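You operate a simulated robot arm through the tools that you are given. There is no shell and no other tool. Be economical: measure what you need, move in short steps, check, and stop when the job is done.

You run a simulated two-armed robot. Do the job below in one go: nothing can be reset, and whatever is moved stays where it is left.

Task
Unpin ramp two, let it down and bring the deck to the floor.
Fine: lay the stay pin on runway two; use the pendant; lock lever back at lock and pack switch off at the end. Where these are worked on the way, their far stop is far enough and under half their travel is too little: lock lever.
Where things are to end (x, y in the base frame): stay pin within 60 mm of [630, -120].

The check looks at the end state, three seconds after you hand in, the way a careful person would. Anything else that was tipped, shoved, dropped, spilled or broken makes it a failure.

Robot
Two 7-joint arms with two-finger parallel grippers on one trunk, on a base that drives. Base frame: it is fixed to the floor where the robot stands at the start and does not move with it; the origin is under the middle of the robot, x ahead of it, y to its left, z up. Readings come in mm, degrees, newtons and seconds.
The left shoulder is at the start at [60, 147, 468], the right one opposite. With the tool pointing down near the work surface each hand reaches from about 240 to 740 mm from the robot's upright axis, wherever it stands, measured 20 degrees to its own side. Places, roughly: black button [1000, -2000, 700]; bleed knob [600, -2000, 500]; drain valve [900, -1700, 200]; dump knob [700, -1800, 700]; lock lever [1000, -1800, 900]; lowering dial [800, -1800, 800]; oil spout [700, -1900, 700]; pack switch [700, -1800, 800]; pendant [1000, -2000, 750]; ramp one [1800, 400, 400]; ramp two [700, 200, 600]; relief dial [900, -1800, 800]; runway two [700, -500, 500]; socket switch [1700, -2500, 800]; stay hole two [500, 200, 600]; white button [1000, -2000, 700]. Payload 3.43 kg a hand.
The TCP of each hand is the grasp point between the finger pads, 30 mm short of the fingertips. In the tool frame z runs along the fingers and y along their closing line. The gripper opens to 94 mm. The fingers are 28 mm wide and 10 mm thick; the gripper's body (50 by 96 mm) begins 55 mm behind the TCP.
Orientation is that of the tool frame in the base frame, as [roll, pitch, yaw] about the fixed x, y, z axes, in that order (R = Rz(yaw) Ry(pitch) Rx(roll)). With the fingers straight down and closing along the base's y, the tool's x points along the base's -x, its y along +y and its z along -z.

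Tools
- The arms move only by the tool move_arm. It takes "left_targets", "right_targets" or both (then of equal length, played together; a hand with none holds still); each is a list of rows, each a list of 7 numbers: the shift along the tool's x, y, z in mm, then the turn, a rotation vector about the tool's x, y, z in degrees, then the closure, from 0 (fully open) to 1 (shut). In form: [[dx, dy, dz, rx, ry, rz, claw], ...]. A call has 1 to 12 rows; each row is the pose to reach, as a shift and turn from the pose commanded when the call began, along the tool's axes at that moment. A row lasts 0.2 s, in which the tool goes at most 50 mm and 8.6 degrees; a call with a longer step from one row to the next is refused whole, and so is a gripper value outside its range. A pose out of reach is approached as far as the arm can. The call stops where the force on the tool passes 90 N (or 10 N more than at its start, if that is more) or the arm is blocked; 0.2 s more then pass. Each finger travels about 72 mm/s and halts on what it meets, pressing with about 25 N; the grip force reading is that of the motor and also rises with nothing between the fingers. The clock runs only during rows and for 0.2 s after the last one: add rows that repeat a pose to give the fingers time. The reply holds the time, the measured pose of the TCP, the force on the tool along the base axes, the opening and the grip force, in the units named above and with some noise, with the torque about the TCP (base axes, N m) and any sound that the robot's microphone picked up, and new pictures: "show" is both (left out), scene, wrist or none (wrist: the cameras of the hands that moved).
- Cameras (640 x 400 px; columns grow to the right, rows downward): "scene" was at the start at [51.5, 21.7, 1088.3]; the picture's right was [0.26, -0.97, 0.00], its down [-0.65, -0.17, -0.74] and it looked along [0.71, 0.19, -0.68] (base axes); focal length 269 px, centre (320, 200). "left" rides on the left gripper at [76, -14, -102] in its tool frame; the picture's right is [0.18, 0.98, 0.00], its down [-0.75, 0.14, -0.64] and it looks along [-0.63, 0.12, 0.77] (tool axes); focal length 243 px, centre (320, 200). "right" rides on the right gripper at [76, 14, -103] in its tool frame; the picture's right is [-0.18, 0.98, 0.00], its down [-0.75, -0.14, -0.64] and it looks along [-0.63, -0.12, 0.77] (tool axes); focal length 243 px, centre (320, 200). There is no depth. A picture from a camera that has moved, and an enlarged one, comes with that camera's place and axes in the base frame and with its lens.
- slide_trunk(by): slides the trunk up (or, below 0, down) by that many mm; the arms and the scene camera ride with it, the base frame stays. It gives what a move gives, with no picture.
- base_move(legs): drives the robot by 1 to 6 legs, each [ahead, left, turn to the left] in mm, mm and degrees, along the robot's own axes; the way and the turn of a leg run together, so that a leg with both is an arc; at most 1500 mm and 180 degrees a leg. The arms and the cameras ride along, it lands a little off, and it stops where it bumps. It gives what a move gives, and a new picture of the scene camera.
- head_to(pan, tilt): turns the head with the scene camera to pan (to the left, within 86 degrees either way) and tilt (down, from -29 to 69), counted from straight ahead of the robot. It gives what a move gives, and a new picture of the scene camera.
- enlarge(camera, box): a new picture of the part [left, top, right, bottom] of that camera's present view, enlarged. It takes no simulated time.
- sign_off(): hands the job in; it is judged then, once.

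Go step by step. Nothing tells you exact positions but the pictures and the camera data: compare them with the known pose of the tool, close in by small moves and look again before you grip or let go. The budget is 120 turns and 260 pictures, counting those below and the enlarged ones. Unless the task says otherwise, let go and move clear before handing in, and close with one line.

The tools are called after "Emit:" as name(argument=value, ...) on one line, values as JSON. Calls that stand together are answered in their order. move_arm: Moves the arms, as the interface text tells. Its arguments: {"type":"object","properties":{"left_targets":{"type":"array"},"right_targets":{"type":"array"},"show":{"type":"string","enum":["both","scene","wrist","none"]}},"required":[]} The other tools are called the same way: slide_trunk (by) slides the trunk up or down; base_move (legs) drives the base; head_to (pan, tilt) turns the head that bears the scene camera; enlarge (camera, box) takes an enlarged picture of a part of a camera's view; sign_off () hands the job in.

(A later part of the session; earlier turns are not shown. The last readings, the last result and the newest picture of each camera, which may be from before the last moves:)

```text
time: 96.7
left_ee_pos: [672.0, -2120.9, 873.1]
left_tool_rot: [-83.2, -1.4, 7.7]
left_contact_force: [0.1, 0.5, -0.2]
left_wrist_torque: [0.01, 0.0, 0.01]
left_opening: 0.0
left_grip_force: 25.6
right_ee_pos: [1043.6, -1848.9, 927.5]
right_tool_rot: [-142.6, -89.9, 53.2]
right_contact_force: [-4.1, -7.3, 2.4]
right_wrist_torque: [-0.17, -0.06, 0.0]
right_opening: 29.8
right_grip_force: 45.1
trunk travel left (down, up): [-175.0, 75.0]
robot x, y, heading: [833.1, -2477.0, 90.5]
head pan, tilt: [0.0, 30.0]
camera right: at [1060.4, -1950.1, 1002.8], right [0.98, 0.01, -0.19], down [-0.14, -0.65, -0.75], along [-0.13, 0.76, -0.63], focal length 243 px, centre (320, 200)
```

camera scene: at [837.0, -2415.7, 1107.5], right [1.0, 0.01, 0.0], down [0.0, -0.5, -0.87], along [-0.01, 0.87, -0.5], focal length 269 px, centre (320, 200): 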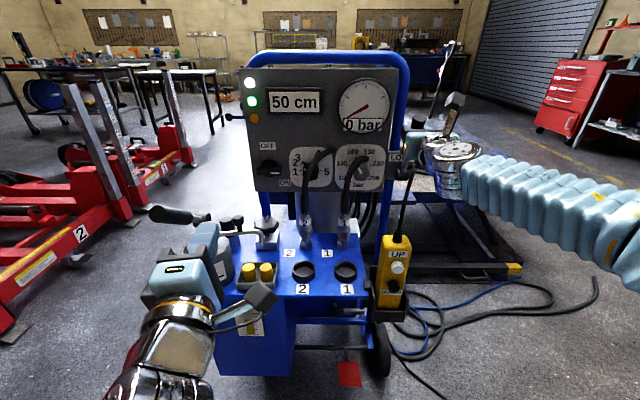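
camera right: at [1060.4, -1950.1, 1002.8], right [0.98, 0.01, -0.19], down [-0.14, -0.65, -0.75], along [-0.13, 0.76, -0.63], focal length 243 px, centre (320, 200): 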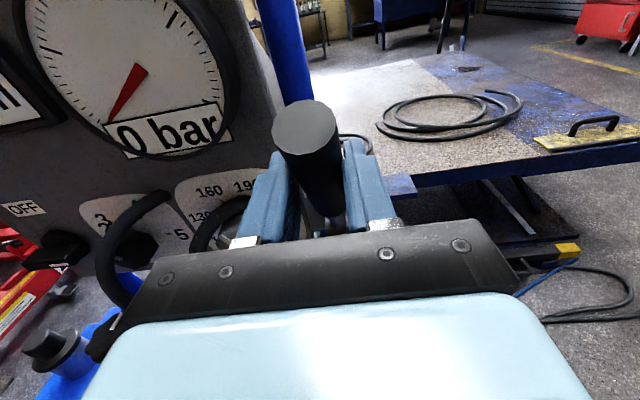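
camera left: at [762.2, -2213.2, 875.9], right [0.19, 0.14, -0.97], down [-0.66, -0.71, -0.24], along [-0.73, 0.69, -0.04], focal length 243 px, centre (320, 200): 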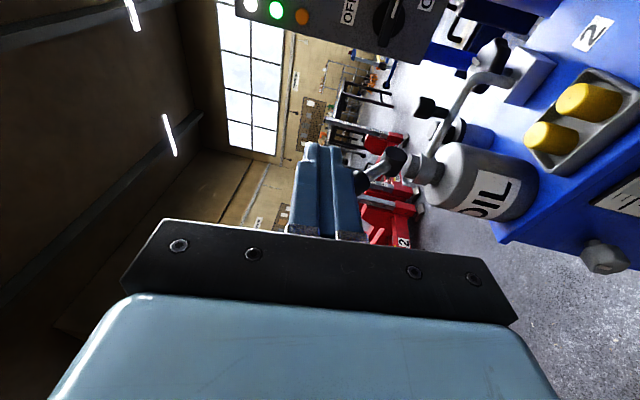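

The lever swings with only about 7 N. I'll continue along its arc toward the far stop, watching the force.

Emit:
move_arm(right_targets=[[-10, 0, -12, 0, 0, 0, 1], [-19.3, 0, -22.3, 0, 0, 0, 1], [-31, 0, -32, 0, 0, 0, 1], [-43.5, 0, -40, 0, 0, 0, 1]], show="both")

Emit:
enlarge(camera="scene", box=[330, 60, 510, 220])

```text
time: 97.7
left_ee_pos: [672.9, -2121.6, 874.2]
left_tool_rot: [-83.1, -1.6, 7.7]
left_contact_force: [0.6, -0.3, -1.1]
left_wrist_torque: [-0.02, -0.04, 0.0]
left_opening: 0.0
left_grip_force: 25.0
right_ee_pos: [1045.9, -1888.4, 887.4]
right_tool_rot: [-5.3, -89.8, -84.0]
right_contact_force: [-9.1, -6.0, 18.6]
right_wrist_torque: [1.53, -0.3, -0.02]
right_opening: 27.5
right_grip_force: 44.8
trunk travel left (down, up): [-175.0, 75.0]
robot x, y, heading: [832.6, -2474.9, 90.5]
head pan, tilt: [0.0, 30.0]
camera scene: at [835.9, -2417.7, 1107.7], right [1.0, 0.01, 0.0], down [0.01, -0.5, -0.87], along [-0.01, 0.87, -0.5], focal length 269 px, centre (320, 200)
camera right: at [1060.3, -1990.2, 962.5], right [0.98, 0.01, -0.18], down [-0.14, -0.64, -0.75], along [-0.13, 0.77, -0.63], focal length 243 px, centre (320, 200)
```

scene: 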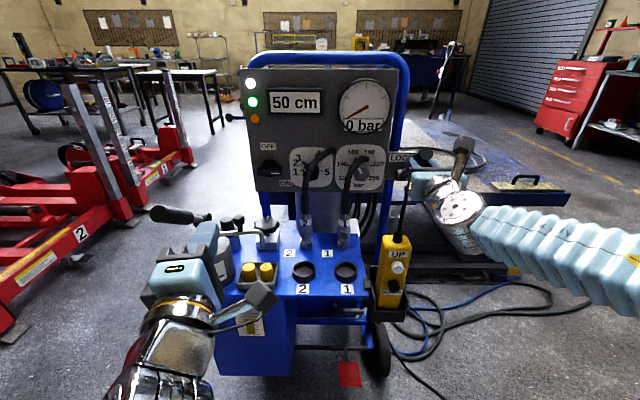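
right: 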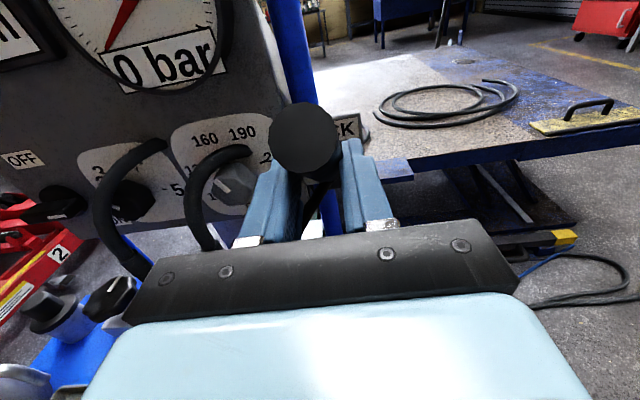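

```text
2.50 times, centred on (420, 140) of scene
camera zoom: at [835.9, -2417.7, 1107.7], right [1.0, 0.01, 0.0], down [0.01, -0.5, -0.87], along [-0.01, 0.87, -0.5], focal length 672 px, centre (70, 350)
```

zoom: 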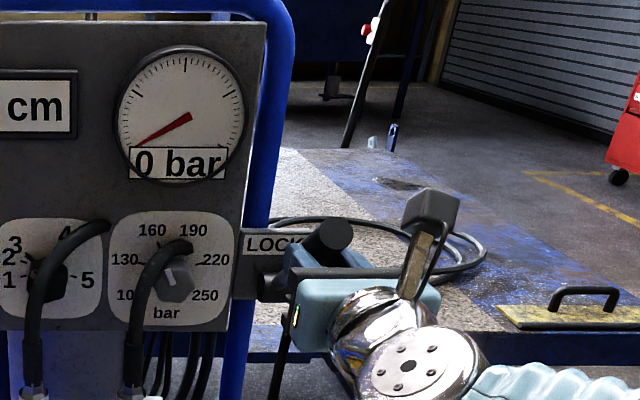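

It moves on with modest resistance. I'll continue further along the arc.

Emit:
move_arm(right_targets=[[-13, 0, -6, 0, 0, 0, 1], [-25, 0, -11, 0, 0, 0, 1], [-39, 0, -15, 0, 0, 0, 1]], show="both")

Emit:
enlarge(camera="scene", box=[330, 60, 510, 220])

```text
time: 98.5
left_ee_pos: [673.2, -2122.0, 873.1]
left_tool_rot: [-83.1, -1.7, 7.6]
left_contact_force: [-0.5, 0.2, 0.4]
left_wrist_torque: [-0.03, -0.01, 0.0]
left_opening: 0.0
left_grip_force: 25.0
right_ee_pos: [1044.0, -1903.4, 846.1]
right_tool_rot: [30.5, -90.0, -119.9]
right_contact_force: [-12.0, -11.5, 13.8]
right_wrist_torque: [1.55, -0.21, 0.08]
right_opening: 27.6
right_grip_force: 44.6
trunk travel left (down, up): [-175.0, 75.0]
robot x, y, heading: [838.5, -2476.9, 90.6]
head pan, tilt: [0.0, 30.0]
camera scene: at [835.8, -2417.8, 1107.5], right [1.0, 0.01, 0.0], down [0.01, -0.5, -0.87], along [-0.01, 0.87, -0.5], focal length 269 px, centre (320, 200)
camera right: at [1060.3, -2004.8, 922.0], right [0.98, 0.01, -0.18], down [-0.14, -0.64, -0.75], along [-0.13, 0.77, -0.63], focal length 243 px, centre (320, 200)
```

scene: 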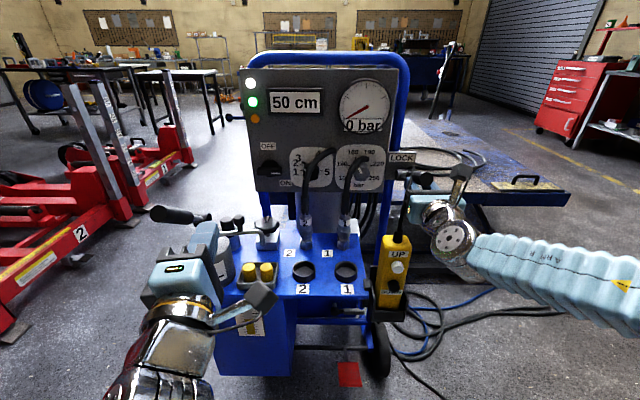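
right: 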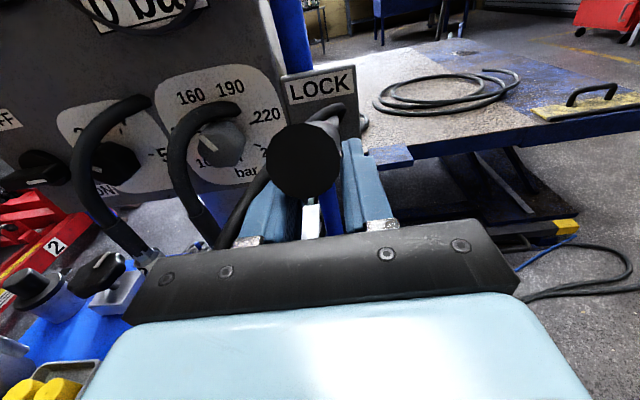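

```text
2.50 times, centred on (420, 140) of scene
camera zoom: at [835.8, -2417.8, 1107.5], right [1.0, 0.01, 0.0], down [0.01, -0.5, -0.87], along [-0.01, 0.87, -0.5], focal length 672 px, centre (70, 350)
```

zoom: 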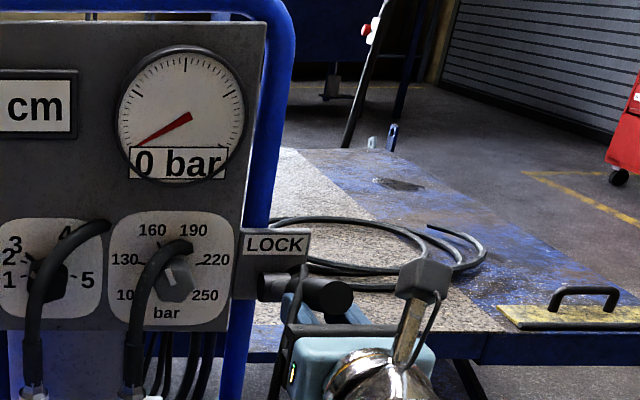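

It's turned about 56° so far. I'll carry on until it meets its stop.

Emit:
move_arm(right_targets=[[-13, 0, -2, 0, 0, 0, 1], [-27, 0, -3, 0, 0, 0, 1], [-39, 0, -2, 0, 0, 0, 1], [-50, 0, -1, 0, 0, 0, 1]], show="wrist")

Emit:
enlarge(camera="scene", box=[330, 60, 510, 220])

```text
time: 99.5
left_ee_pos: [672.5, -2119.9, 873.4]
left_tool_rot: [-83.1, -1.5, 7.6]
left_contact_force: [0.3, -0.8, -0.1]
left_wrist_torque: [0.0, 0.02, 0.03]
left_opening: 0.2
left_grip_force: 25.1
right_ee_pos: [1045.3, -1903.7, 800.0]
right_tool_rot: [161.5, -89.6, 109.0]
right_contact_force: [0.7, -1.1, 0.1]
right_wrist_torque: [-0.03, 0.01, 0.05]
right_opening: 0.0
right_grip_force: 33.2
right hand out of reach, approached as far as the arm can: row 4
trunk travel left (down, up): [-175.0, 75.0]
robot x, y, heading: [834.5, -2475.3, 90.3]
head pan, tilt: [0.0, 30.0]
camera right: at [1060.1, -2004.3, 876.9], right [0.98, 0.01, -0.18], down [-0.13, -0.65, -0.75], along [-0.12, 0.76, -0.64], focal length 243 px, centre (320, 200)
```

right: 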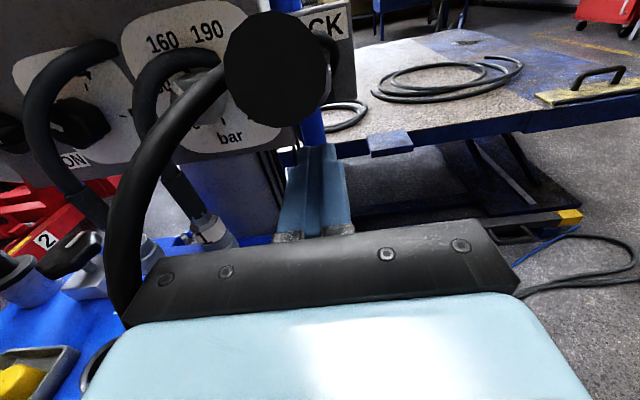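

```text
2.50 times, centred on (420, 140) of scene
camera zoom: at [837.2, -2415.7, 1107.3], right [1.0, 0.01, 0.0], down [0.0, -0.5, -0.87], along [-0.01, 0.87, -0.5], focal length 672 px, centre (70, 350)
```

zoom: 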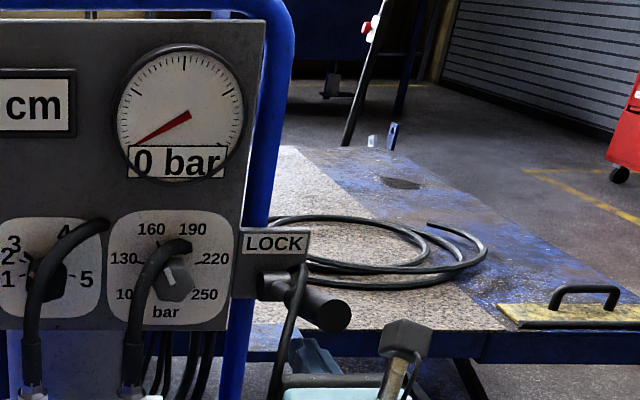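

The fingers slid off the end and the lever stayed at its stop, well past half travel. I'll back the right hand straight out from under it, keeping away from the pendant cable.

Emit:
move_arm(right_targets=[[0, 10, -20, 0, 0, 0, 1], [0, 25, -50, 0, 0, 0, 1], [0, 35, -90, 0, 0, 0, 1], [0, 35, -130, 0, 0, 0, 1], [0, 35, -170, 0, 0, 0, 1], [0, 35, -210, 0, 0, 0, 1], [0, 35, -240, 0, 0, 0, 1]], show="both")

Emit:
enlarge(camera="scene", box=[330, 130, 450, 330])

```text
time: 101.1
left_ee_pos: [673.4, -2121.2, 873.6]
left_tool_rot: [-83.1, -1.5, 7.7]
left_contact_force: [0.1, 0.6, -0.5]
left_wrist_torque: [0.03, 0.01, 0.03]
left_opening: 0.0
left_grip_force: 25.0
right_ee_pos: [1093.5, -2114.3, 855.0]
right_tool_rot: [-175.0, -89.8, 85.5]
right_contact_force: [0.8, -0.5, 0.2]
right_wrist_torque: [-0.01, 0.0, 0.0]
right_opening: 0.0
right_grip_force: 33.0
right hand out of reach, approached as far as the arm can: row 1, 4, 5, 6, 7
trunk travel left (down, up): [-175.0, 75.0]
robot x, y, heading: [839.9, -2475.6, 90.5]
head pan, tilt: [0.0, 30.0]
camera scene: at [837.3, -2415.3, 1107.4], right [1.0, 0.01, 0.0], down [0.0, -0.5, -0.87], along [-0.01, 0.87, -0.5], focal length 269 px, centre (320, 200)
camera right: at [1110.4, -2215.8, 930.5], right [0.98, 0.01, -0.18], down [-0.14, -0.65, -0.75], along [-0.13, 0.76, -0.63], focal length 243 px, centre (320, 200)
```

scene: 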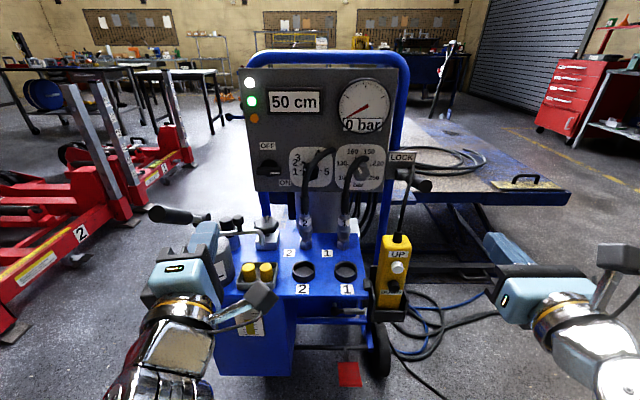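
right: 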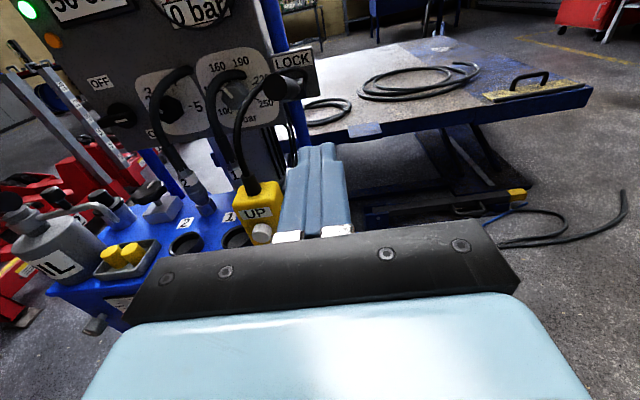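

```text
2.00 times, centred on (390, 230) of scene
camera zoom: at [837.3, -2415.3, 1107.4], right [1.0, 0.01, 0.0], down [0.0, -0.5, -0.87], along [-0.01, 0.87, -0.5], focal length 537 px, centre (180, 140)
```

zoom: 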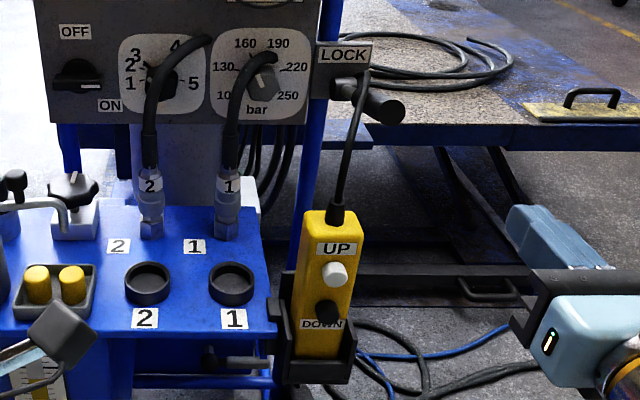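

The buttons re-fit to UP (987, −2011, 720) and DOWN (987, −2009, 664). I'll bring the closed right fingers in front of UP.

Emit:
move_arm(right_targets=[[-30, -20, 0, 0, 0, 0, 1], [-60, -42, 5, 0, 0, 0, 1], [-90, -64, 10, 0, 0, 0, 1], [-115, -86, 15, 0, 0, 0, 1], [-136, -106, 20, 0, 0, 0, 1], [-136, -106, 20, 0, 0, 0, 1]], show="both")

```text
time: 102.5
left_ee_pos: [673.7, -2120.9, 873.0]
left_tool_rot: [-83.0, -1.5, 7.6]
left_contact_force: [-1.1, 0.2, 0.3]
left_wrist_torque: [-0.03, 0.03, 0.0]
left_opening: 0.0
left_grip_force: 25.3
right_ee_pos: [952.4, -2033.2, 790.4]
right_tool_rot: [-151.0, -89.7, 61.5]
right_contact_force: [-0.1, 0.0, 0.7]
right_wrist_torque: [-0.01, 0.0, 0.01]
right_opening: 0.0
right_grip_force: 32.7
right hand out of reach, approached as far as the arm can: row 1, 2, 3, 4, 5, 6
trunk travel left (down, up): [-175.0, 75.0]
robot x, y, heading: [836.7, -2476.4, 90.5]
head pan, tilt: [0.0, 30.0]
camera scene: at [837.1, -2415.8, 1107.4], right [1.0, 0.01, 0.0], down [0.0, -0.5, -0.87], along [-0.01, 0.87, -0.5], focal length 269 px, centre (320, 200)
camera right: at [968.8, -2134.2, 866.3], right [0.98, 0.01, -0.19], down [-0.14, -0.65, -0.75], along [-0.13, 0.76, -0.63], focal length 243 px, centre (320, 200)
```

scene: 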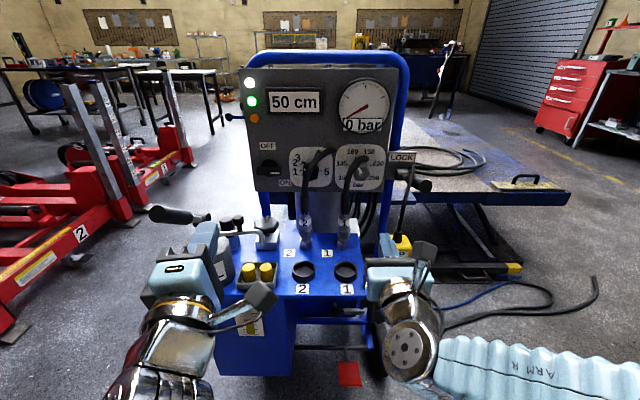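
right: 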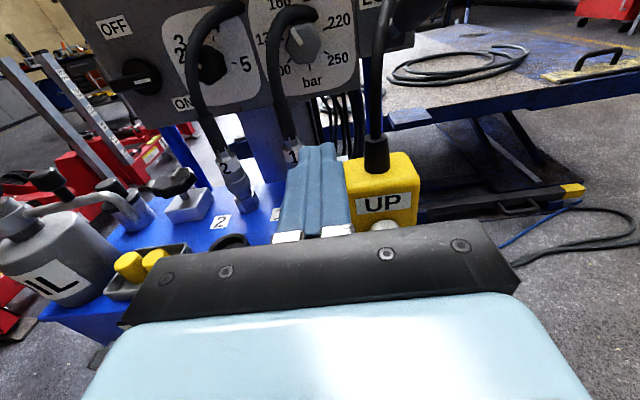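

The arm is too cramped this close for the pendant. I'll back the base off by 180 mm to give it room.

Emit:
base_move(legs=[[-180, 0, 0]])

```text
time: 104.0
left_ee_pos: [676.0, -2300.0, 873.6]
left_tool_rot: [-83.0, -1.5, 7.4]
left_contact_force: [-0.6, 0.3, 0.4]
left_wrist_torque: [-0.01, -0.02, 0.0]
left_opening: 0.0
left_grip_force: 24.9
right_ee_pos: [955.2, -2214.9, 789.3]
right_tool_rot: [-155.2, -89.7, 65.4]
right_contact_force: [0.0, 1.0, -0.2]
right_wrist_torque: [-0.02, 0.06, 0.01]
right_opening: 0.1
right_grip_force: 33.3
trunk travel left (down, up): [-175.0, 75.0]
robot x, y, heading: [835.9, -2657.4, 90.4]
head pan, tilt: [0.0, 30.0]
camera scene: at [838.7, -2596.6, 1107.4], right [1.0, 0.0, 0.0], down [0.0, -0.5, -0.87], along [0.0, 0.87, -0.5], focal length 269 px, centre (320, 200)
```

scene: 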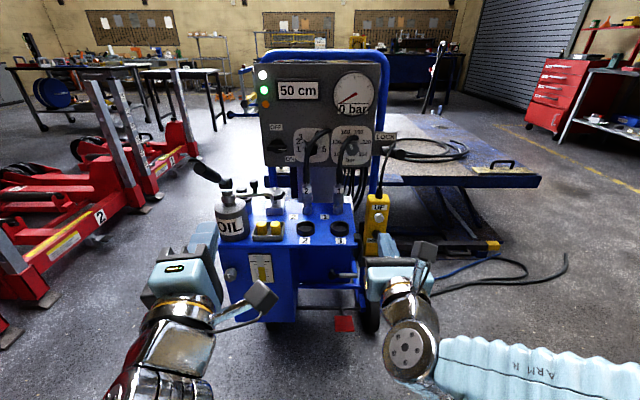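

Now I'll extend the right hand to in front of the UP button.

Emit:
move_arm(right_targets=[[-5, 10, 35, 0, 0, 0, 1], [-20, 20, 70, 0, 0, 0, 1], [-45, 32, 95, 0, 0, 0, 1], [-70, 32, 110, 0, 0, 0, 1], [-70, 32, 130, 0, 0, 0, 1]], show="both")

```text
time: 105.2
left_ee_pos: [676.7, -2300.6, 873.8]
left_tool_rot: [-83.1, -1.5, 7.3]
left_contact_force: [0.1, 0.4, -0.5]
left_wrist_torque: [-0.02, -0.02, 0.0]
left_opening: 0.1
left_grip_force: 25.3
right_ee_pos: [989.3, -2084.5, 720.6]
right_tool_rot: [-152.5, -89.8, 62.5]
right_contact_force: [0.4, 0.4, -0.1]
right_wrist_torque: [-0.01, 0.0, 0.01]
right_opening: 0.0
right_grip_force: 33.4
trunk travel left (down, up): [-175.0, 75.0]
robot x, y, heading: [836.1, -2656.5, 90.3]
head pan, tilt: [0.0, 30.0]
camera scene: at [838.7, -2596.8, 1107.5], right [1.0, 0.0, 0.0], down [0.0, -0.5, -0.87], along [0.0, 0.87, -0.5], focal length 269 px, centre (320, 200)
camera right: at [1005.5, -2186.2, 797.0], right [0.98, 0.0, -0.19], down [-0.14, -0.64, -0.75], along [-0.12, 0.76, -0.63], focal length 243 px, centre (320, 200)
```

scene: 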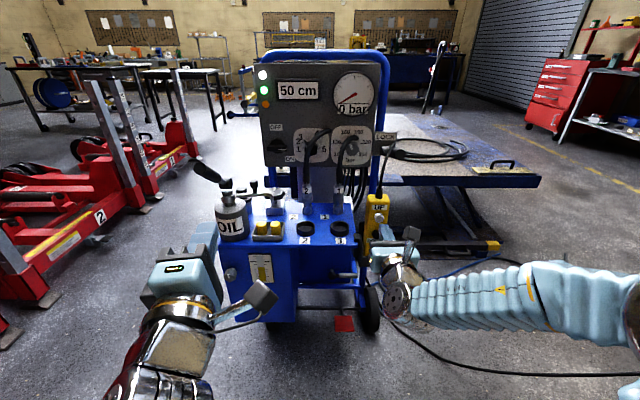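
right: 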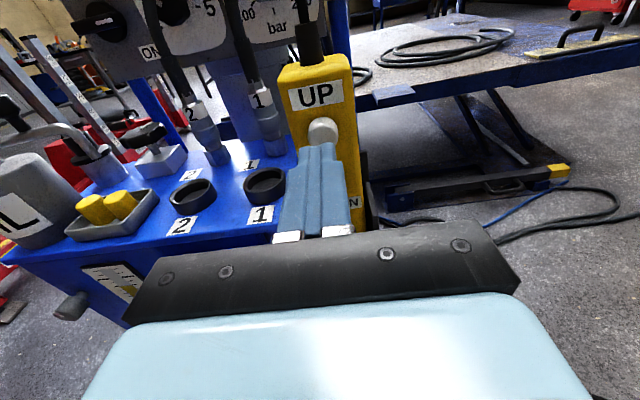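

The UP button sits dead ahead at about (992, −2016, 721). I'll press it briefly and draw back.

Emit:
move_arm(right_targets=[[0, 3, 22, 0, 0, 0, 1], [0, 3, 32, 0, 0, 0, 1], [0, 3, 37, 0, 0, 0, 1], [0, 3, 42, 0, 0, 0, 1], [0, 3, 42, 0, 0, 0, 1]], show="both")

```text
time: 106.4
left_ee_pos: [677.3, -2300.2, 874.1]
left_tool_rot: [-83.1, -1.5, 7.3]
left_contact_force: [0.0, -0.3, 0.0]
left_wrist_torque: [0.01, 0.04, 0.01]
left_opening: 0.1
left_grip_force: 25.2
right_ee_pos: [991.8, -2042.7, 720.6]
right_tool_rot: [-155.7, -89.8, 66.1]
right_contact_force: [-0.1, -0.1, 0.0]
right_wrist_torque: [-0.02, -0.02, 0.02]
right_opening: 0.0
right_grip_force: 33.1
trunk travel left (down, up): [-175.0, 75.0]
robot x, y, heading: [837.1, -2657.8, 90.1]
head pan, tilt: [0.0, 30.0]
camera scene: at [838.7, -2596.7, 1107.5], right [1.0, 0.0, 0.0], down [0.0, -0.5, -0.87], along [0.0, 0.87, -0.5], focal length 269 px, centre (320, 200)
camera right: at [1007.9, -2144.0, 796.6], right [0.98, 0.0, -0.19], down [-0.14, -0.64, -0.75], along [-0.12, 0.76, -0.63], focal length 243 px, centre (320, 200)
```

scene: 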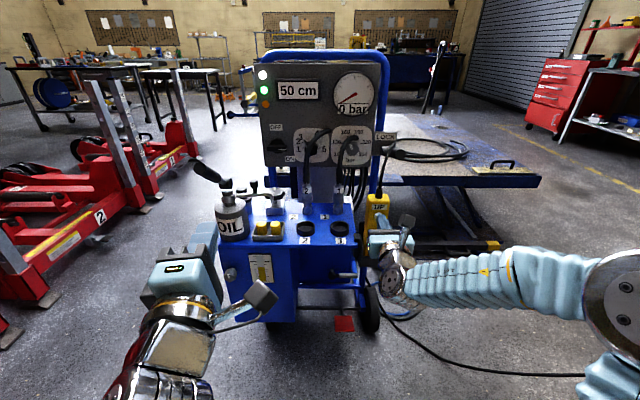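
right: 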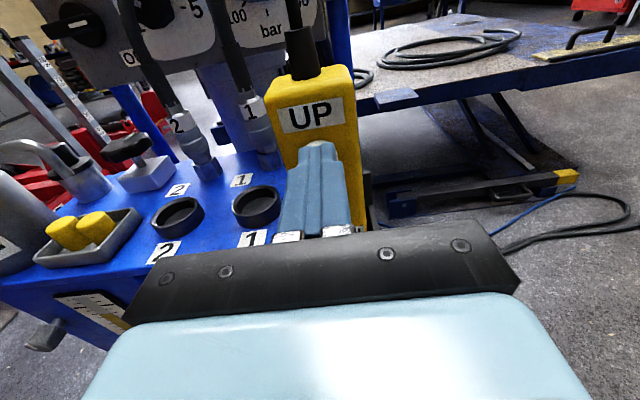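

No contact yet. I'll press in further by small steps.

Emit:
move_arm(right_targets=[[0, 0, 5, 0, 0, 0, 1], [0, 0, 9, 0, 0, 0, 1], [0, 0, 13, 0, 0, 0, 1]], show="scene")

Emit:
enlarge(camera="scene", box=[250, 60, 390, 170])

```text
time: 107.2
left_ee_pos: [677.3, -2302.4, 873.9]
left_tool_rot: [-83.0, -1.5, 7.4]
left_contact_force: [0.9, -0.7, 0.6]
left_wrist_torque: [-0.03, -0.02, 0.03]
left_opening: 0.0
left_grip_force: 25.2
right_ee_pos: [992.0, -2031.0, 721.0]
right_tool_rot: [-157.6, -89.8, 67.7]
right_contact_force: [7.3, -38.7, -2.6]
right_wrist_torque: [-0.19, -0.19, -0.26]
right_opening: 0.2
right_grip_force: 32.7
trunk travel left (down, up): [-175.0, 75.0]
robot x, y, heading: [835.5, -2656.9, 90.1]
head pan, tilt: [0.0, 30.0]
heard: click
camera scene: at [839.3, -2599.3, 1107.5], right [1.0, 0.0, 0.0], down [0.0, -0.5, -0.87], along [0.0, 0.87, -0.5], focal length 269 px, centre (320, 200)
```

scene: 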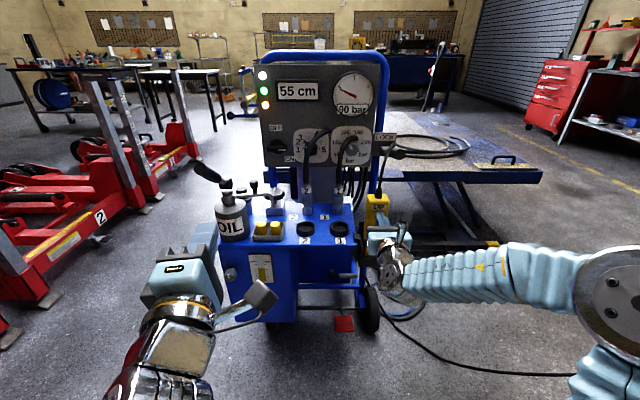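

```text
3.64 times, centred on (320, 115) of scene
camera zoom: at [839.3, -2599.3, 1107.5], right [1.0, 0.0, 0.0], down [0.0, -0.5, -0.87], along [0.0, 0.87, -0.5], focal length 977 px, centre (320, 509)
```

zoom: 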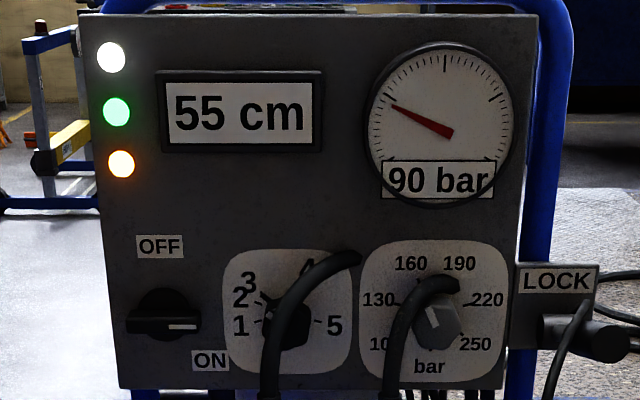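

The pump runs: 55 cm, 90 bar, so the deck is lifted off its locks. I'll release UP at once and move down to the black DOWN button.

Emit:
move_arm(right_targets=[[0, 0, -35, 0, 0, 0, 1], [-25, -2, -38, 0, 0, 0, 1], [-57, -3, -38, 0, 0, 0, 1], [-57, -3, -38, 0, 0, 0, 1]], show="both")

Emit:
enlarge(camera="scene", box=[250, 60, 430, 210])

```text
time: 108.2
left_ee_pos: [677.2, -2301.0, 872.7]
left_tool_rot: [-83.0, -1.5, 7.3]
left_contact_force: [-0.9, 0.3, 1.0]
left_wrist_torque: [0.02, -0.04, 0.02]
left_opening: 0.0
left_grip_force: 24.5
right_ee_pos: [989.2, -2065.9, 694.6]
right_tool_rot: [-148.4, -89.9, 58.6]
right_contact_force: [-0.1, -0.3, 0.4]
right_wrist_torque: [-0.03, -0.02, 0.01]
right_opening: 0.0
right_grip_force: 33.5
right hand out of reach, approached as far as the arm can: row 3, 4
trunk travel left (down, up): [-175.0, 75.0]
robot x, y, heading: [839.2, -2659.7, 90.1]
head pan, tilt: [0.0, 30.0]
camera scene: at [838.7, -2596.6, 1107.5], right [1.0, 0.0, 0.0], down [0.0, -0.5, -0.87], along [0.0, 0.87, -0.5], focal length 269 px, centre (320, 200)
camera right: at [1005.2, -2167.3, 770.2], right [0.98, 0.0, -0.19], down [-0.14, -0.64, -0.75], along [-0.12, 0.76, -0.63], focal length 243 px, centre (320, 200)
```

scene: 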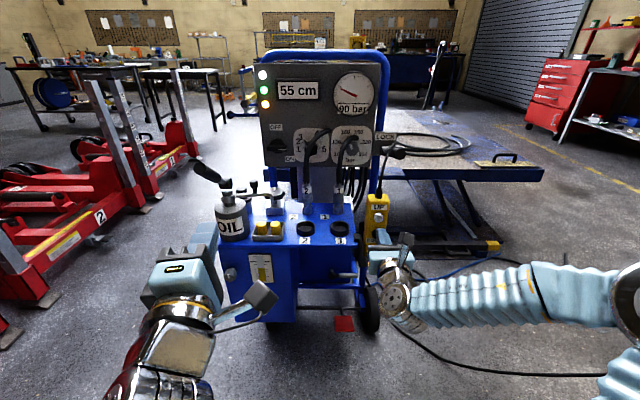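
right: 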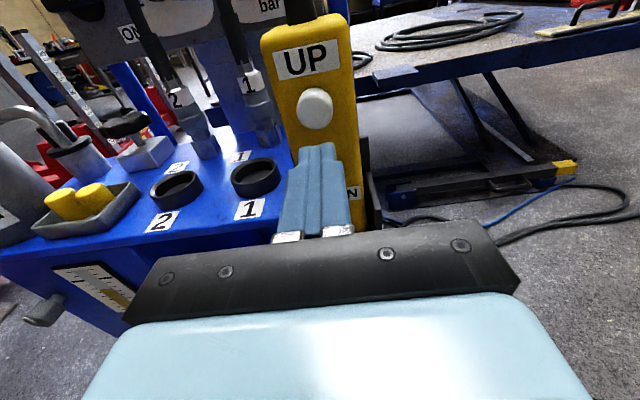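

```text
2.67 times, centred on (340, 135) of scene
camera zoom: at [838.7, -2596.6, 1107.5], right [1.0, 0.0, 0.0], down [0.0, -0.5, -0.87], along [0.0, 0.87, -0.5], focal length 716 px, centre (267, 373)
```

zoom: 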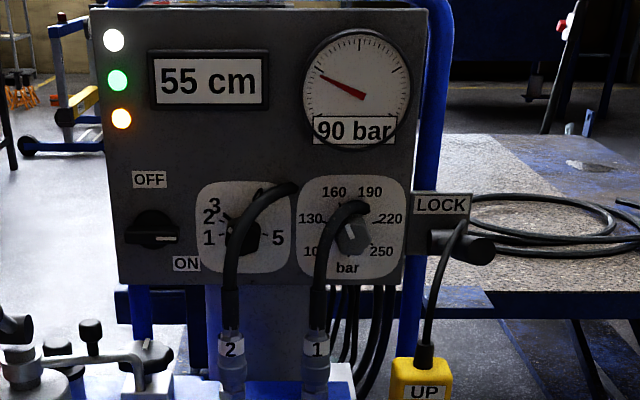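

The arm is at its lower inner limit, so I'll slide the trunk down to bring the fingers level with DOWN.

Emit:
slide_trunk(by=-32)

Emit:
enlarge(camera="right", box=[220, 0, 440, 240])

```text
time: 109.0
left_ee_pos: [677.1, -2300.3, 841.7]
left_tool_rot: [-83.1, -1.5, 7.3]
left_contact_force: [0.5, 0.4, -1.0]
left_wrist_torque: [-0.02, 0.0, 0.0]
left_opening: 0.0
left_grip_force: 25.2
right_ee_pos: [989.2, -2066.0, 662.0]
right_tool_rot: [-149.6, -89.8, 59.8]
right_contact_force: [0.5, 0.1, -0.4]
right_wrist_torque: [-0.03, 0.01, 0.04]
right_opening: 0.0
right_grip_force: 33.0
trunk travel left (down, up): [-143.0, 107.0]
robot x, y, heading: [836.4, -2658.0, 90.4]
head pan, tilt: [0.0, 30.0]
```

```text
1.67 times, centred on (330, 120) of right
camera zoom: at [1005.1, -2167.3, 738.2], right [0.98, 0.0, -0.19], down [-0.14, -0.64, -0.75], along [-0.12, 0.76, -0.63], focal length 404 px, centre (303, 333)
```

zoom: 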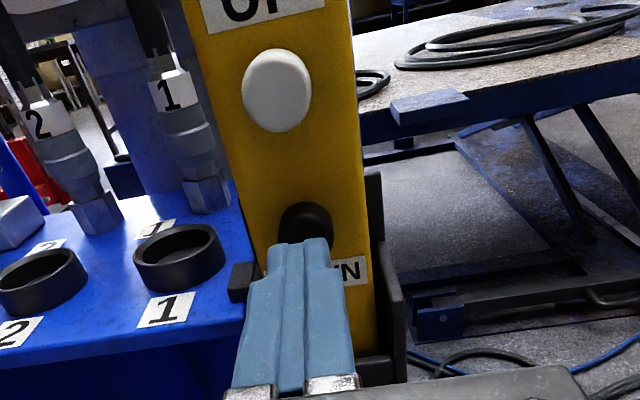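

DOWN is dead ahead at (992, −2005, 664). I'll press and hold it, watching the display.

Emit:
move_arm(right_targets=[[2, 3, 18, 0, 0, 0, 1], [2, 3, 28, 0, 0, 0, 1], [2, 3, 34, 0, 0, 0, 1], [2, 3, 37, 0, 0, 0, 1], [2, 3, 37, 0, 0, 0, 1], [2, 3, 37, 0, 0, 0, 1]], show="scene")

Emit:
enlarge(camera="scene", box=[250, 60, 430, 210])

```text
time: 110.4
left_ee_pos: [676.6, -2301.6, 842.8]
left_tool_rot: [-83.0, -1.5, 7.3]
left_contact_force: [0.6, 0.3, 0.9]
left_wrist_torque: [-0.02, 0.04, -0.03]
left_opening: 0.1
left_grip_force: 24.8
right_ee_pos: [993.4, -2033.4, 668.2]
right_tool_rot: [-167.8, -89.6, 78.0]
right_contact_force: [-6.4, -30.9, -12.1]
right_wrist_torque: [-0.49, 0.04, 0.18]
right_opening: 0.2
right_grip_force: 33.4
right hand out of reach, approached as far as the arm can: row 3, 4, 5, 6
trunk travel left (down, up): [-143.0, 107.0]
robot x, y, heading: [837.9, -2656.6, 90.4]
head pan, tilt: [0.0, 30.0]
heard: click
camera scene: at [838.5, -2597.6, 1075.5], right [1.0, 0.0, 0.0], down [0.0, -0.5, -0.87], along [0.0, 0.87, -0.5], focal length 269 px, centre (320, 200)
```

scene: 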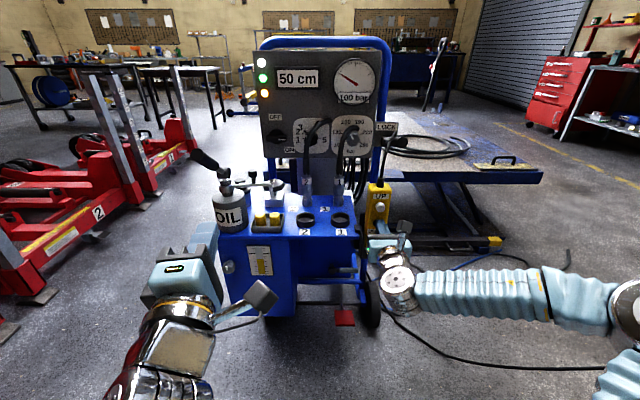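

```text
2.67 times, centred on (340, 135) of scene
camera zoom: at [838.5, -2597.6, 1075.5], right [1.0, 0.0, 0.0], down [0.0, -0.5, -0.87], along [0.0, 0.87, -0.5], focal length 716 px, centre (267, 373)
```

zoom: 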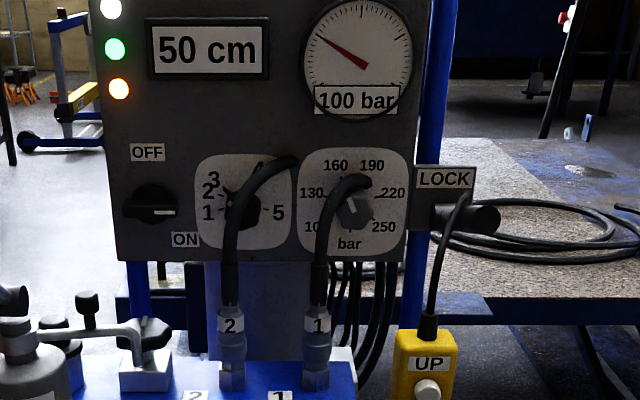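

It's descending (55 → 50 cm, 100 bar). I'll keep holding.

Emit:
move_arm(right_targets=[[0, 0, 0, 0, 0, 0, 1], [0, 0, 0, 0, 0, 0, 1], [0, 0, 0, 0, 0, 0, 1], [0, 0, 0, 0, 0, 0, 1], [0, 0, 0, 0, 0, 0, 1], [0, 0, 0, 0, 0, 0, 1]], show="scene")

Emit:
enlarge(camera="scene", box=[250, 60, 430, 210])

```text
time: 111.8
left_ee_pos: [676.1, -2301.8, 842.5]
left_tool_rot: [-82.9, -1.6, 7.2]
left_contact_force: [0.8, 0.2, 0.5]
left_wrist_torque: [0.01, 0.02, 0.01]
left_opening: 0.0
left_grip_force: 24.8
right_ee_pos: [994.8, -2032.3, 667.7]
right_tool_rot: [-164.5, -89.8, 74.5]
right_contact_force: [-3.8, -30.9, -7.5]
right_wrist_torque: [-0.38, -0.01, 0.15]
right_opening: 0.1
right_grip_force: 33.0
trunk travel left (down, up): [-143.0, 107.0]
robot x, y, heading: [838.5, -2656.0, 90.2]
head pan, tilt: [0.0, 30.0]
camera scene: at [838.5, -2597.9, 1075.5], right [1.0, 0.0, 0.0], down [0.0, -0.5, -0.87], along [0.0, 0.87, -0.5], focal length 269 px, centre (320, 200)
```

scene: 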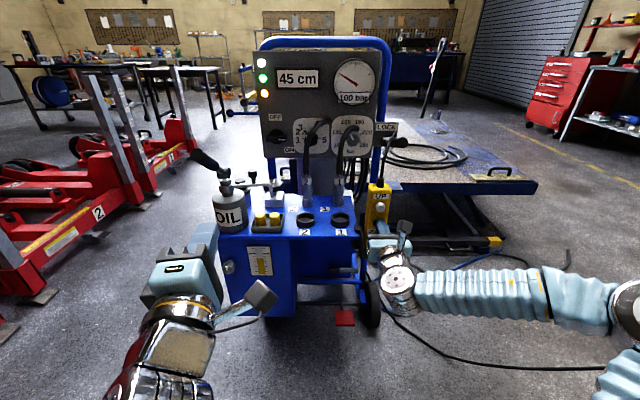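

```text
2.67 times, centred on (340, 135) of scene
camera zoom: at [838.5, -2597.9, 1075.5], right [1.0, 0.0, 0.0], down [0.0, -0.5, -0.87], along [0.0, 0.87, -0.5], focal length 716 px, centre (267, 373)
```

zoom: 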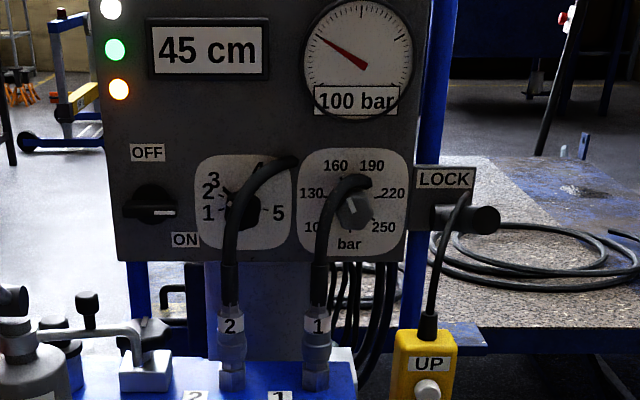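

Steady at about 3.6 cm/s. Holding on.

Emit:
move_arm(right_targets=[[0, 0, 0, 0, 0, 0, 1], [0, 0, 0, 0, 0, 0, 1], [0, 0, 0, 0, 0, 0, 1], [0, 0, 0, 0, 0, 0, 1], [0, 0, 0, 0, 0, 0, 1], [0, 0, 0, 0, 0, 0, 1], [0, 0, 0, 0, 0, 0, 1], [0, 0, 0, 0, 0, 0, 1], [0, 0, 0, 0, 0, 0, 1], [0, 0, 0, 0, 0, 0, 1], [0, 0, 0, 0, 0, 0, 1], [0, 0, 0, 0, 0, 0, 1]], show="scene")

Emit:
move_arm(right_targets=[[0, 0, 0, 0, 0, 0, 1], [0, 0, 0, 0, 0, 0, 1], [0, 0, 0, 0, 0, 0, 1], [0, 0, 0, 0, 0, 0, 1], [0, 0, 0, 0, 0, 0, 1], [0, 0, 0, 0, 0, 0, 1], [0, 0, 0, 0, 0, 0, 1], [0, 0, 0, 0, 0, 0, 1], [0, 0, 0, 0, 0, 0, 1], [0, 0, 0, 0, 0, 0, 1], [0, 0, 0, 0, 0, 0, 1], [0, 0, 0, 0, 0, 0, 1]], show="scene")

Emit:
enlarge(camera="scene", box=[250, 60, 430, 210])

```text
time: 114.4
left_ee_pos: [677.1, -2300.9, 842.0]
left_tool_rot: [-83.0, -1.4, 7.3]
left_contact_force: [0.4, -1.1, -0.9]
left_wrist_torque: [0.0, 0.02, 0.03]
left_opening: 0.1
left_grip_force: 25.3
right_ee_pos: [994.8, -2031.7, 668.4]
right_tool_rot: [-160.1, -89.7, 70.2]
right_contact_force: [-2.8, -31.0, -2.3]
right_wrist_torque: [-0.26, 0.03, 0.09]
right_opening: 0.0
right_grip_force: 32.9
trunk travel left (down, up): [-143.0, 107.0]
robot x, y, heading: [840.0, -2656.7, 90.2]
head pan, tilt: [0.0, 30.0]
camera scene: at [838.6, -2598.2, 1075.6], right [1.0, 0.0, 0.0], down [0.0, -0.5, -0.87], along [0.0, 0.87, -0.5], focal length 269 px, centre (320, 200)
```

scene: 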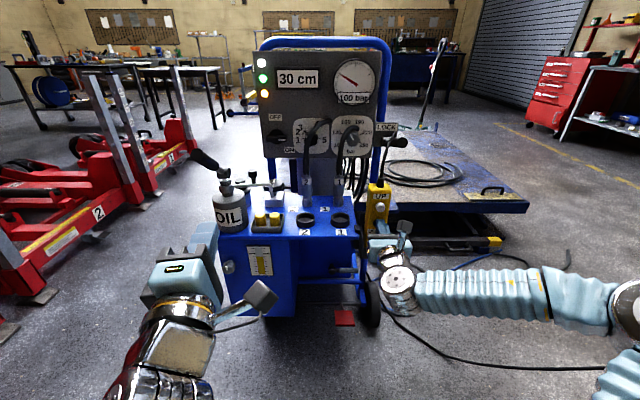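

```text
time: 117.0
left_ee_pos: [677.5, -2301.7, 841.2]
left_tool_rot: [-83.0, -1.4, 7.4]
left_contact_force: [0.1, 0.9, -0.3]
left_wrist_torque: [0.01, 0.02, 0.0]
left_opening: 0.1
left_grip_force: 25.1
right_ee_pos: [993.5, -2033.3, 668.1]
right_tool_rot: [-158.6, -89.7, 68.8]
right_contact_force: [-0.5, -31.2, -1.2]
right_wrist_torque: [-0.19, 0.02, 0.02]
right_opening: 0.2
right_grip_force: 32.6
trunk travel left (down, up): [-143.0, 107.0]
robot x, y, heading: [838.7, -2659.9, 90.3]
head pan, tilt: [0.0, 30.0]
camera scene: at [838.7, -2598.3, 1075.6], right [1.0, 0.0, 0.0], down [0.0, -0.5, -0.87], along [0.0, 0.87, -0.5], focal length 269 px, centre (320, 200)
```

scene: 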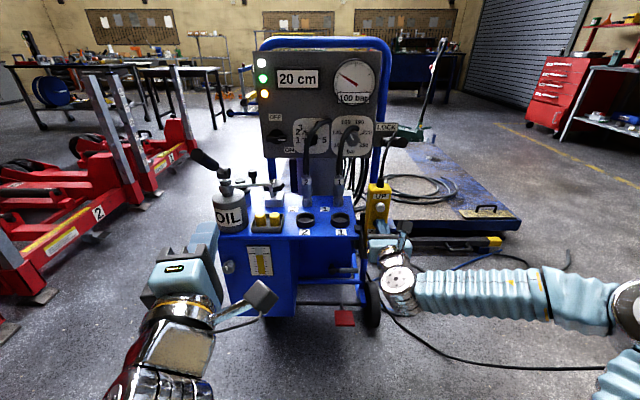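

```text
2.67 times, centred on (340, 135) of scene
camera zoom: at [838.7, -2598.3, 1075.6], right [1.0, 0.0, 0.0], down [0.0, -0.5, -0.87], along [0.0, 0.87, -0.5], focal length 716 px, centre (267, 373)
```

zoom: 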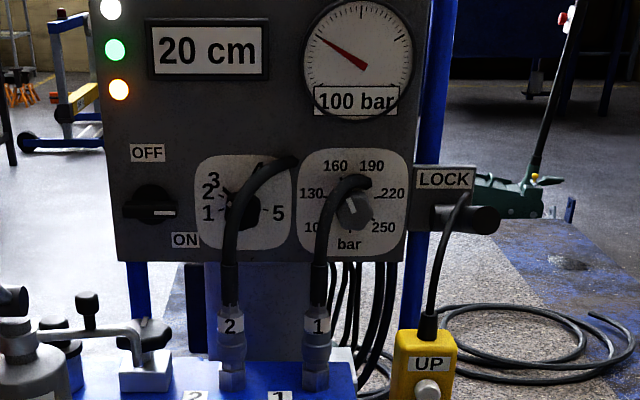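

20 cm and still steady. I'll keep holding until it reaches the floor.

Emit:
move_arm(right_targets=[[0, 0, 0, 0, 0, 0, 1], [0, 0, 0, 0, 0, 0, 1], [0, 0, 0, 0, 0, 0, 1], [0, 0, 0, 0, 0, 0, 1], [0, 0, 0, 0, 0, 0, 1], [0, 0, 0, 0, 0, 0, 1], [0, 0, 0, 0, 0, 0, 1], [0, 0, 0, 0, 0, 0, 1], [0, 0, 0, 0, 0, 0, 1], [0, 0, 0, 0, 0, 0, 1], [0, 0, 0, 0, 0, 0, 1], [0, 0, 0, 0, 0, 0, 1]], show="none")

Emit:
move_arm(right_targets=[[0, 0, 0, 0, 0, 0, 1], [0, 0, 0, 0, 0, 0, 1], [0, 0, 0, 0, 0, 0, 1], [0, 0, 0, 0, 0, 0, 1], [0, 0, 0, 0, 0, 0, 1], [0, 0, 0, 0, 0, 0, 1], [0, 0, 0, 0, 0, 0, 1], [0, 0, 0, 0, 0, 0, 1], [0, 0, 0, 0, 0, 0, 1], [0, 0, 0, 0, 0, 0, 1], [0, 0, 0, 0, 0, 0, 1], [0, 0, 0, 0, 0, 0, 1]], show="scene")

Emit:
enlarge(camera="scene", box=[250, 60, 430, 210])

```text
time: 119.6
left_ee_pos: [676.3, -2302.2, 842.4]
left_tool_rot: [-83.1, -1.6, 7.3]
left_contact_force: [0.3, 0.5, 0.1]
left_wrist_torque: [0.0, -0.01, 0.0]
left_opening: 0.0
left_grip_force: 24.9
right_ee_pos: [993.7, -2032.7, 667.2]
right_tool_rot: [-158.3, -89.7, 68.4]
right_contact_force: [-0.6, -29.2, -0.9]
right_wrist_torque: [-0.22, 0.01, -0.02]
right_opening: 0.1
right_grip_force: 32.9
trunk travel left (down, up): [-143.0, 107.0]
robot x, y, heading: [838.7, -2659.8, 90.3]
head pan, tilt: [0.0, 30.0]
```

```text
time: 122.2
left_ee_pos: [677.0, -2302.4, 842.4]
left_tool_rot: [-83.1, -1.5, 7.4]
left_contact_force: [0.2, -1.1, 0.4]
left_wrist_torque: [0.03, -0.01, 0.0]
left_opening: 0.0
left_grip_force: 25.0
right_ee_pos: [994.7, -2032.1, 667.7]
right_tool_rot: [-158.4, -89.8, 68.4]
right_contact_force: [-0.1, -30.2, -1.8]
right_wrist_torque: [-0.2, 0.04, -0.04]
right_opening: 0.2
right_grip_force: 33.6
trunk travel left (down, up): [-143.0, 107.0]
robot x, y, heading: [837.1, -2656.6, 90.2]
head pan, tilt: [0.0, 30.0]
camera scene: at [838.7, -2598.3, 1075.6], right [1.0, 0.0, 0.0], down [0.0, -0.5, -0.87], along [0.0, 0.87, -0.5], focal length 269 px, centre (320, 200)
```

scene: 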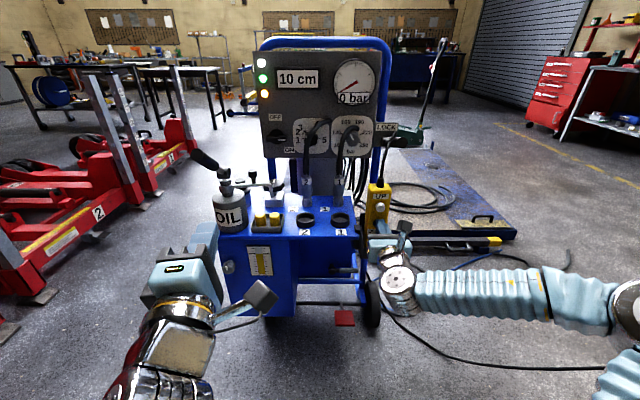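

```text
2.67 times, centred on (340, 135) of scene
camera zoom: at [838.7, -2598.3, 1075.6], right [1.0, 0.0, 0.0], down [0.0, -0.5, -0.87], along [0.0, 0.87, -0.5], focal length 716 px, centre (267, 373)
```

zoom: 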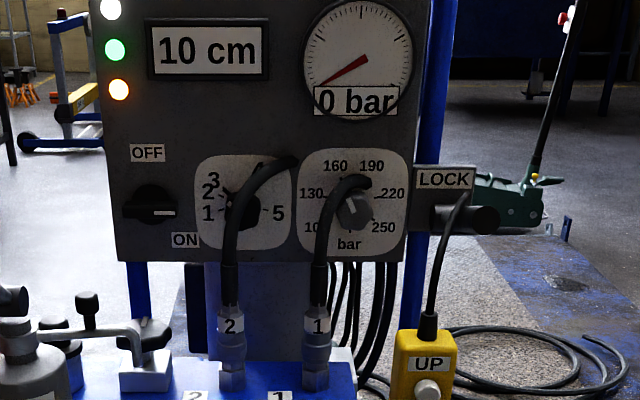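

10 cm and 0 bar: the deck rests on the floor. I'll release DOWN, back the right hand away and lift it clear to the right.

Emit:
move_arm(right_targets=[[0, 0, -40, 0, 0, 0, 1], [0, 0, -80, 0, 0, 0, 1], [20, 20, -100, 0, 0, 0, 1], [50, 40, -110, 0, 0, 0, 1], [80, 60, -115, 0, 0, 0, 1], [115, 80, -118, 0, 0, 0, 1], [152, 96, -118, 0, 0, 0, 1]], show="none")

Emit:
slide_trunk(by=32)

Emit:
base_move(legs=[[150, 0, 0]])

```text
time: 123.8
left_ee_pos: [677.1, -2300.4, 841.5]
left_tool_rot: [-83.1, -1.5, 7.3]
left_contact_force: [-0.9, -0.3, -0.3]
left_wrist_torque: [0.02, -0.02, -0.03]
left_opening: 0.0
left_grip_force: 25.0
right_ee_pos: [1091.8, -2146.6, 820.9]
right_tool_rot: [-146.3, -89.8, 56.4]
right_contact_force: [-1.1, 0.3, 0.0]
right_wrist_torque: [-0.01, -0.01, 0.0]
right_opening: 0.0
right_grip_force: 33.3
right hand out of reach, approached as far as the arm can: row 4
trunk travel left (down, up): [-143.0, 107.0]
robot x, y, heading: [839.9, -2656.8, 90.3]
head pan, tilt: [0.0, 30.0]
```

```text
time: 124.6
left_ee_pos: [675.6, -2301.7, 873.4]
left_tool_rot: [-83.1, -1.5, 7.2]
left_contact_force: [0.3, 0.5, -0.6]
left_wrist_torque: [-0.02, -0.02, -0.02]
left_opening: 0.1
left_grip_force: 24.8
right_ee_pos: [1089.7, -2147.2, 852.9]
right_tool_rot: [-151.0, -89.8, 61.3]
right_contact_force: [0.7, 0.1, 0.5]
right_wrist_torque: [0.02, -0.02, 0.01]
right_opening: 0.1
right_grip_force: 32.7
trunk travel left (down, up): [-175.0, 75.0]
robot x, y, heading: [835.7, -2654.4, 90.3]
head pan, tilt: [0.0, 30.0]
```

```text
time: 125.9
left_ee_pos: [673.7, -2151.7, 873.0]
left_tool_rot: [-83.2, -1.4, 7.6]
left_contact_force: [0.6, 0.5, 0.2]
left_wrist_torque: [-0.01, 0.01, -0.05]
left_opening: 0.0
left_grip_force: 25.5
right_ee_pos: [1087.6, -1995.9, 852.9]
right_tool_rot: [-150.7, -89.9, 61.1]
right_contact_force: [-0.5, 0.6, -0.3]
right_wrist_torque: [0.06, 0.01, -0.02]
right_opening: 0.1
right_grip_force: 32.2
trunk travel left (down, up): [-175.0, 75.0]
robot x, y, heading: [839.5, -2507.7, 90.6]
head pan, tilt: [0.0, 30.0]
camera scene: at [837.5, -2447.2, 1107.5], right [1.0, 0.01, 0.0], down [0.0, -0.5, -0.87], along [-0.01, 0.87, -0.5], focal length 269 px, centre (320, 200)
```

scene: 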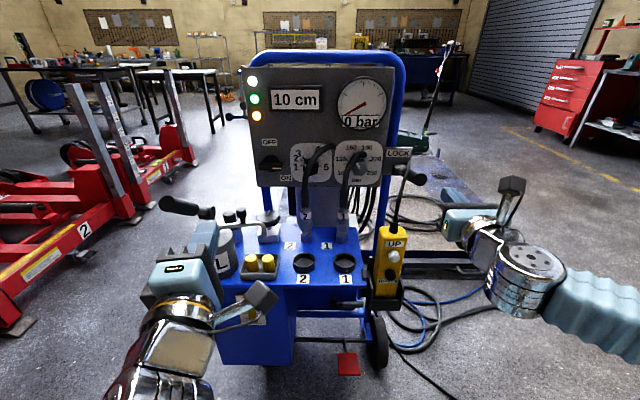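

I'm back in range. I'll check exactly where the lever lies now.

Emit:
enlarge(camera="scene", box=[350, 110, 490, 230])

Emit:
enlarge(camera="right", box=[100, 0, 500, 250])

```text
3.33 times, centred on (420, 170) of scene
camera zoom: at [837.5, -2447.2, 1107.5], right [1.0, 0.01, 0.0], down [0.0, -0.5, -0.87], along [-0.01, 0.87, -0.5], focal length 895 px, centre (-13, 300)
```

zoom: 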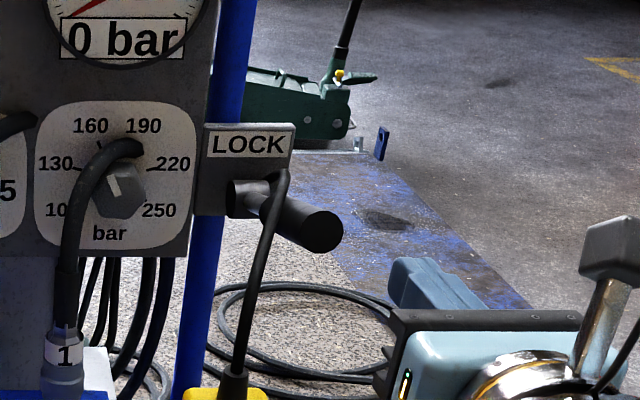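

```text
1.60 times, centred on (300, 125) of right
camera zoom: at [1102.5, -2098.0, 929.0], right [0.98, 0.01, -0.19], down [-0.14, -0.65, -0.75], along [-0.12, 0.76, -0.63], focal length 388 px, centre (352, 320)
```

zoom: 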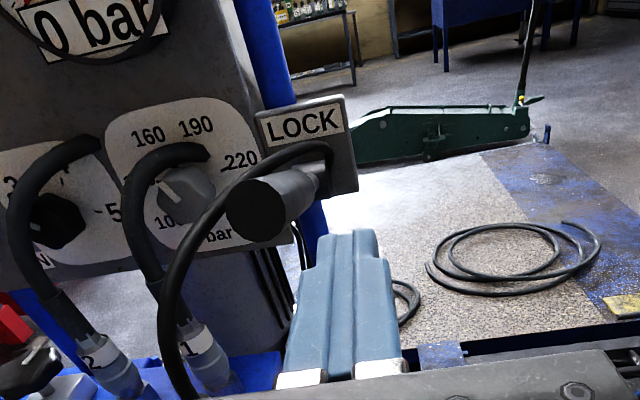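

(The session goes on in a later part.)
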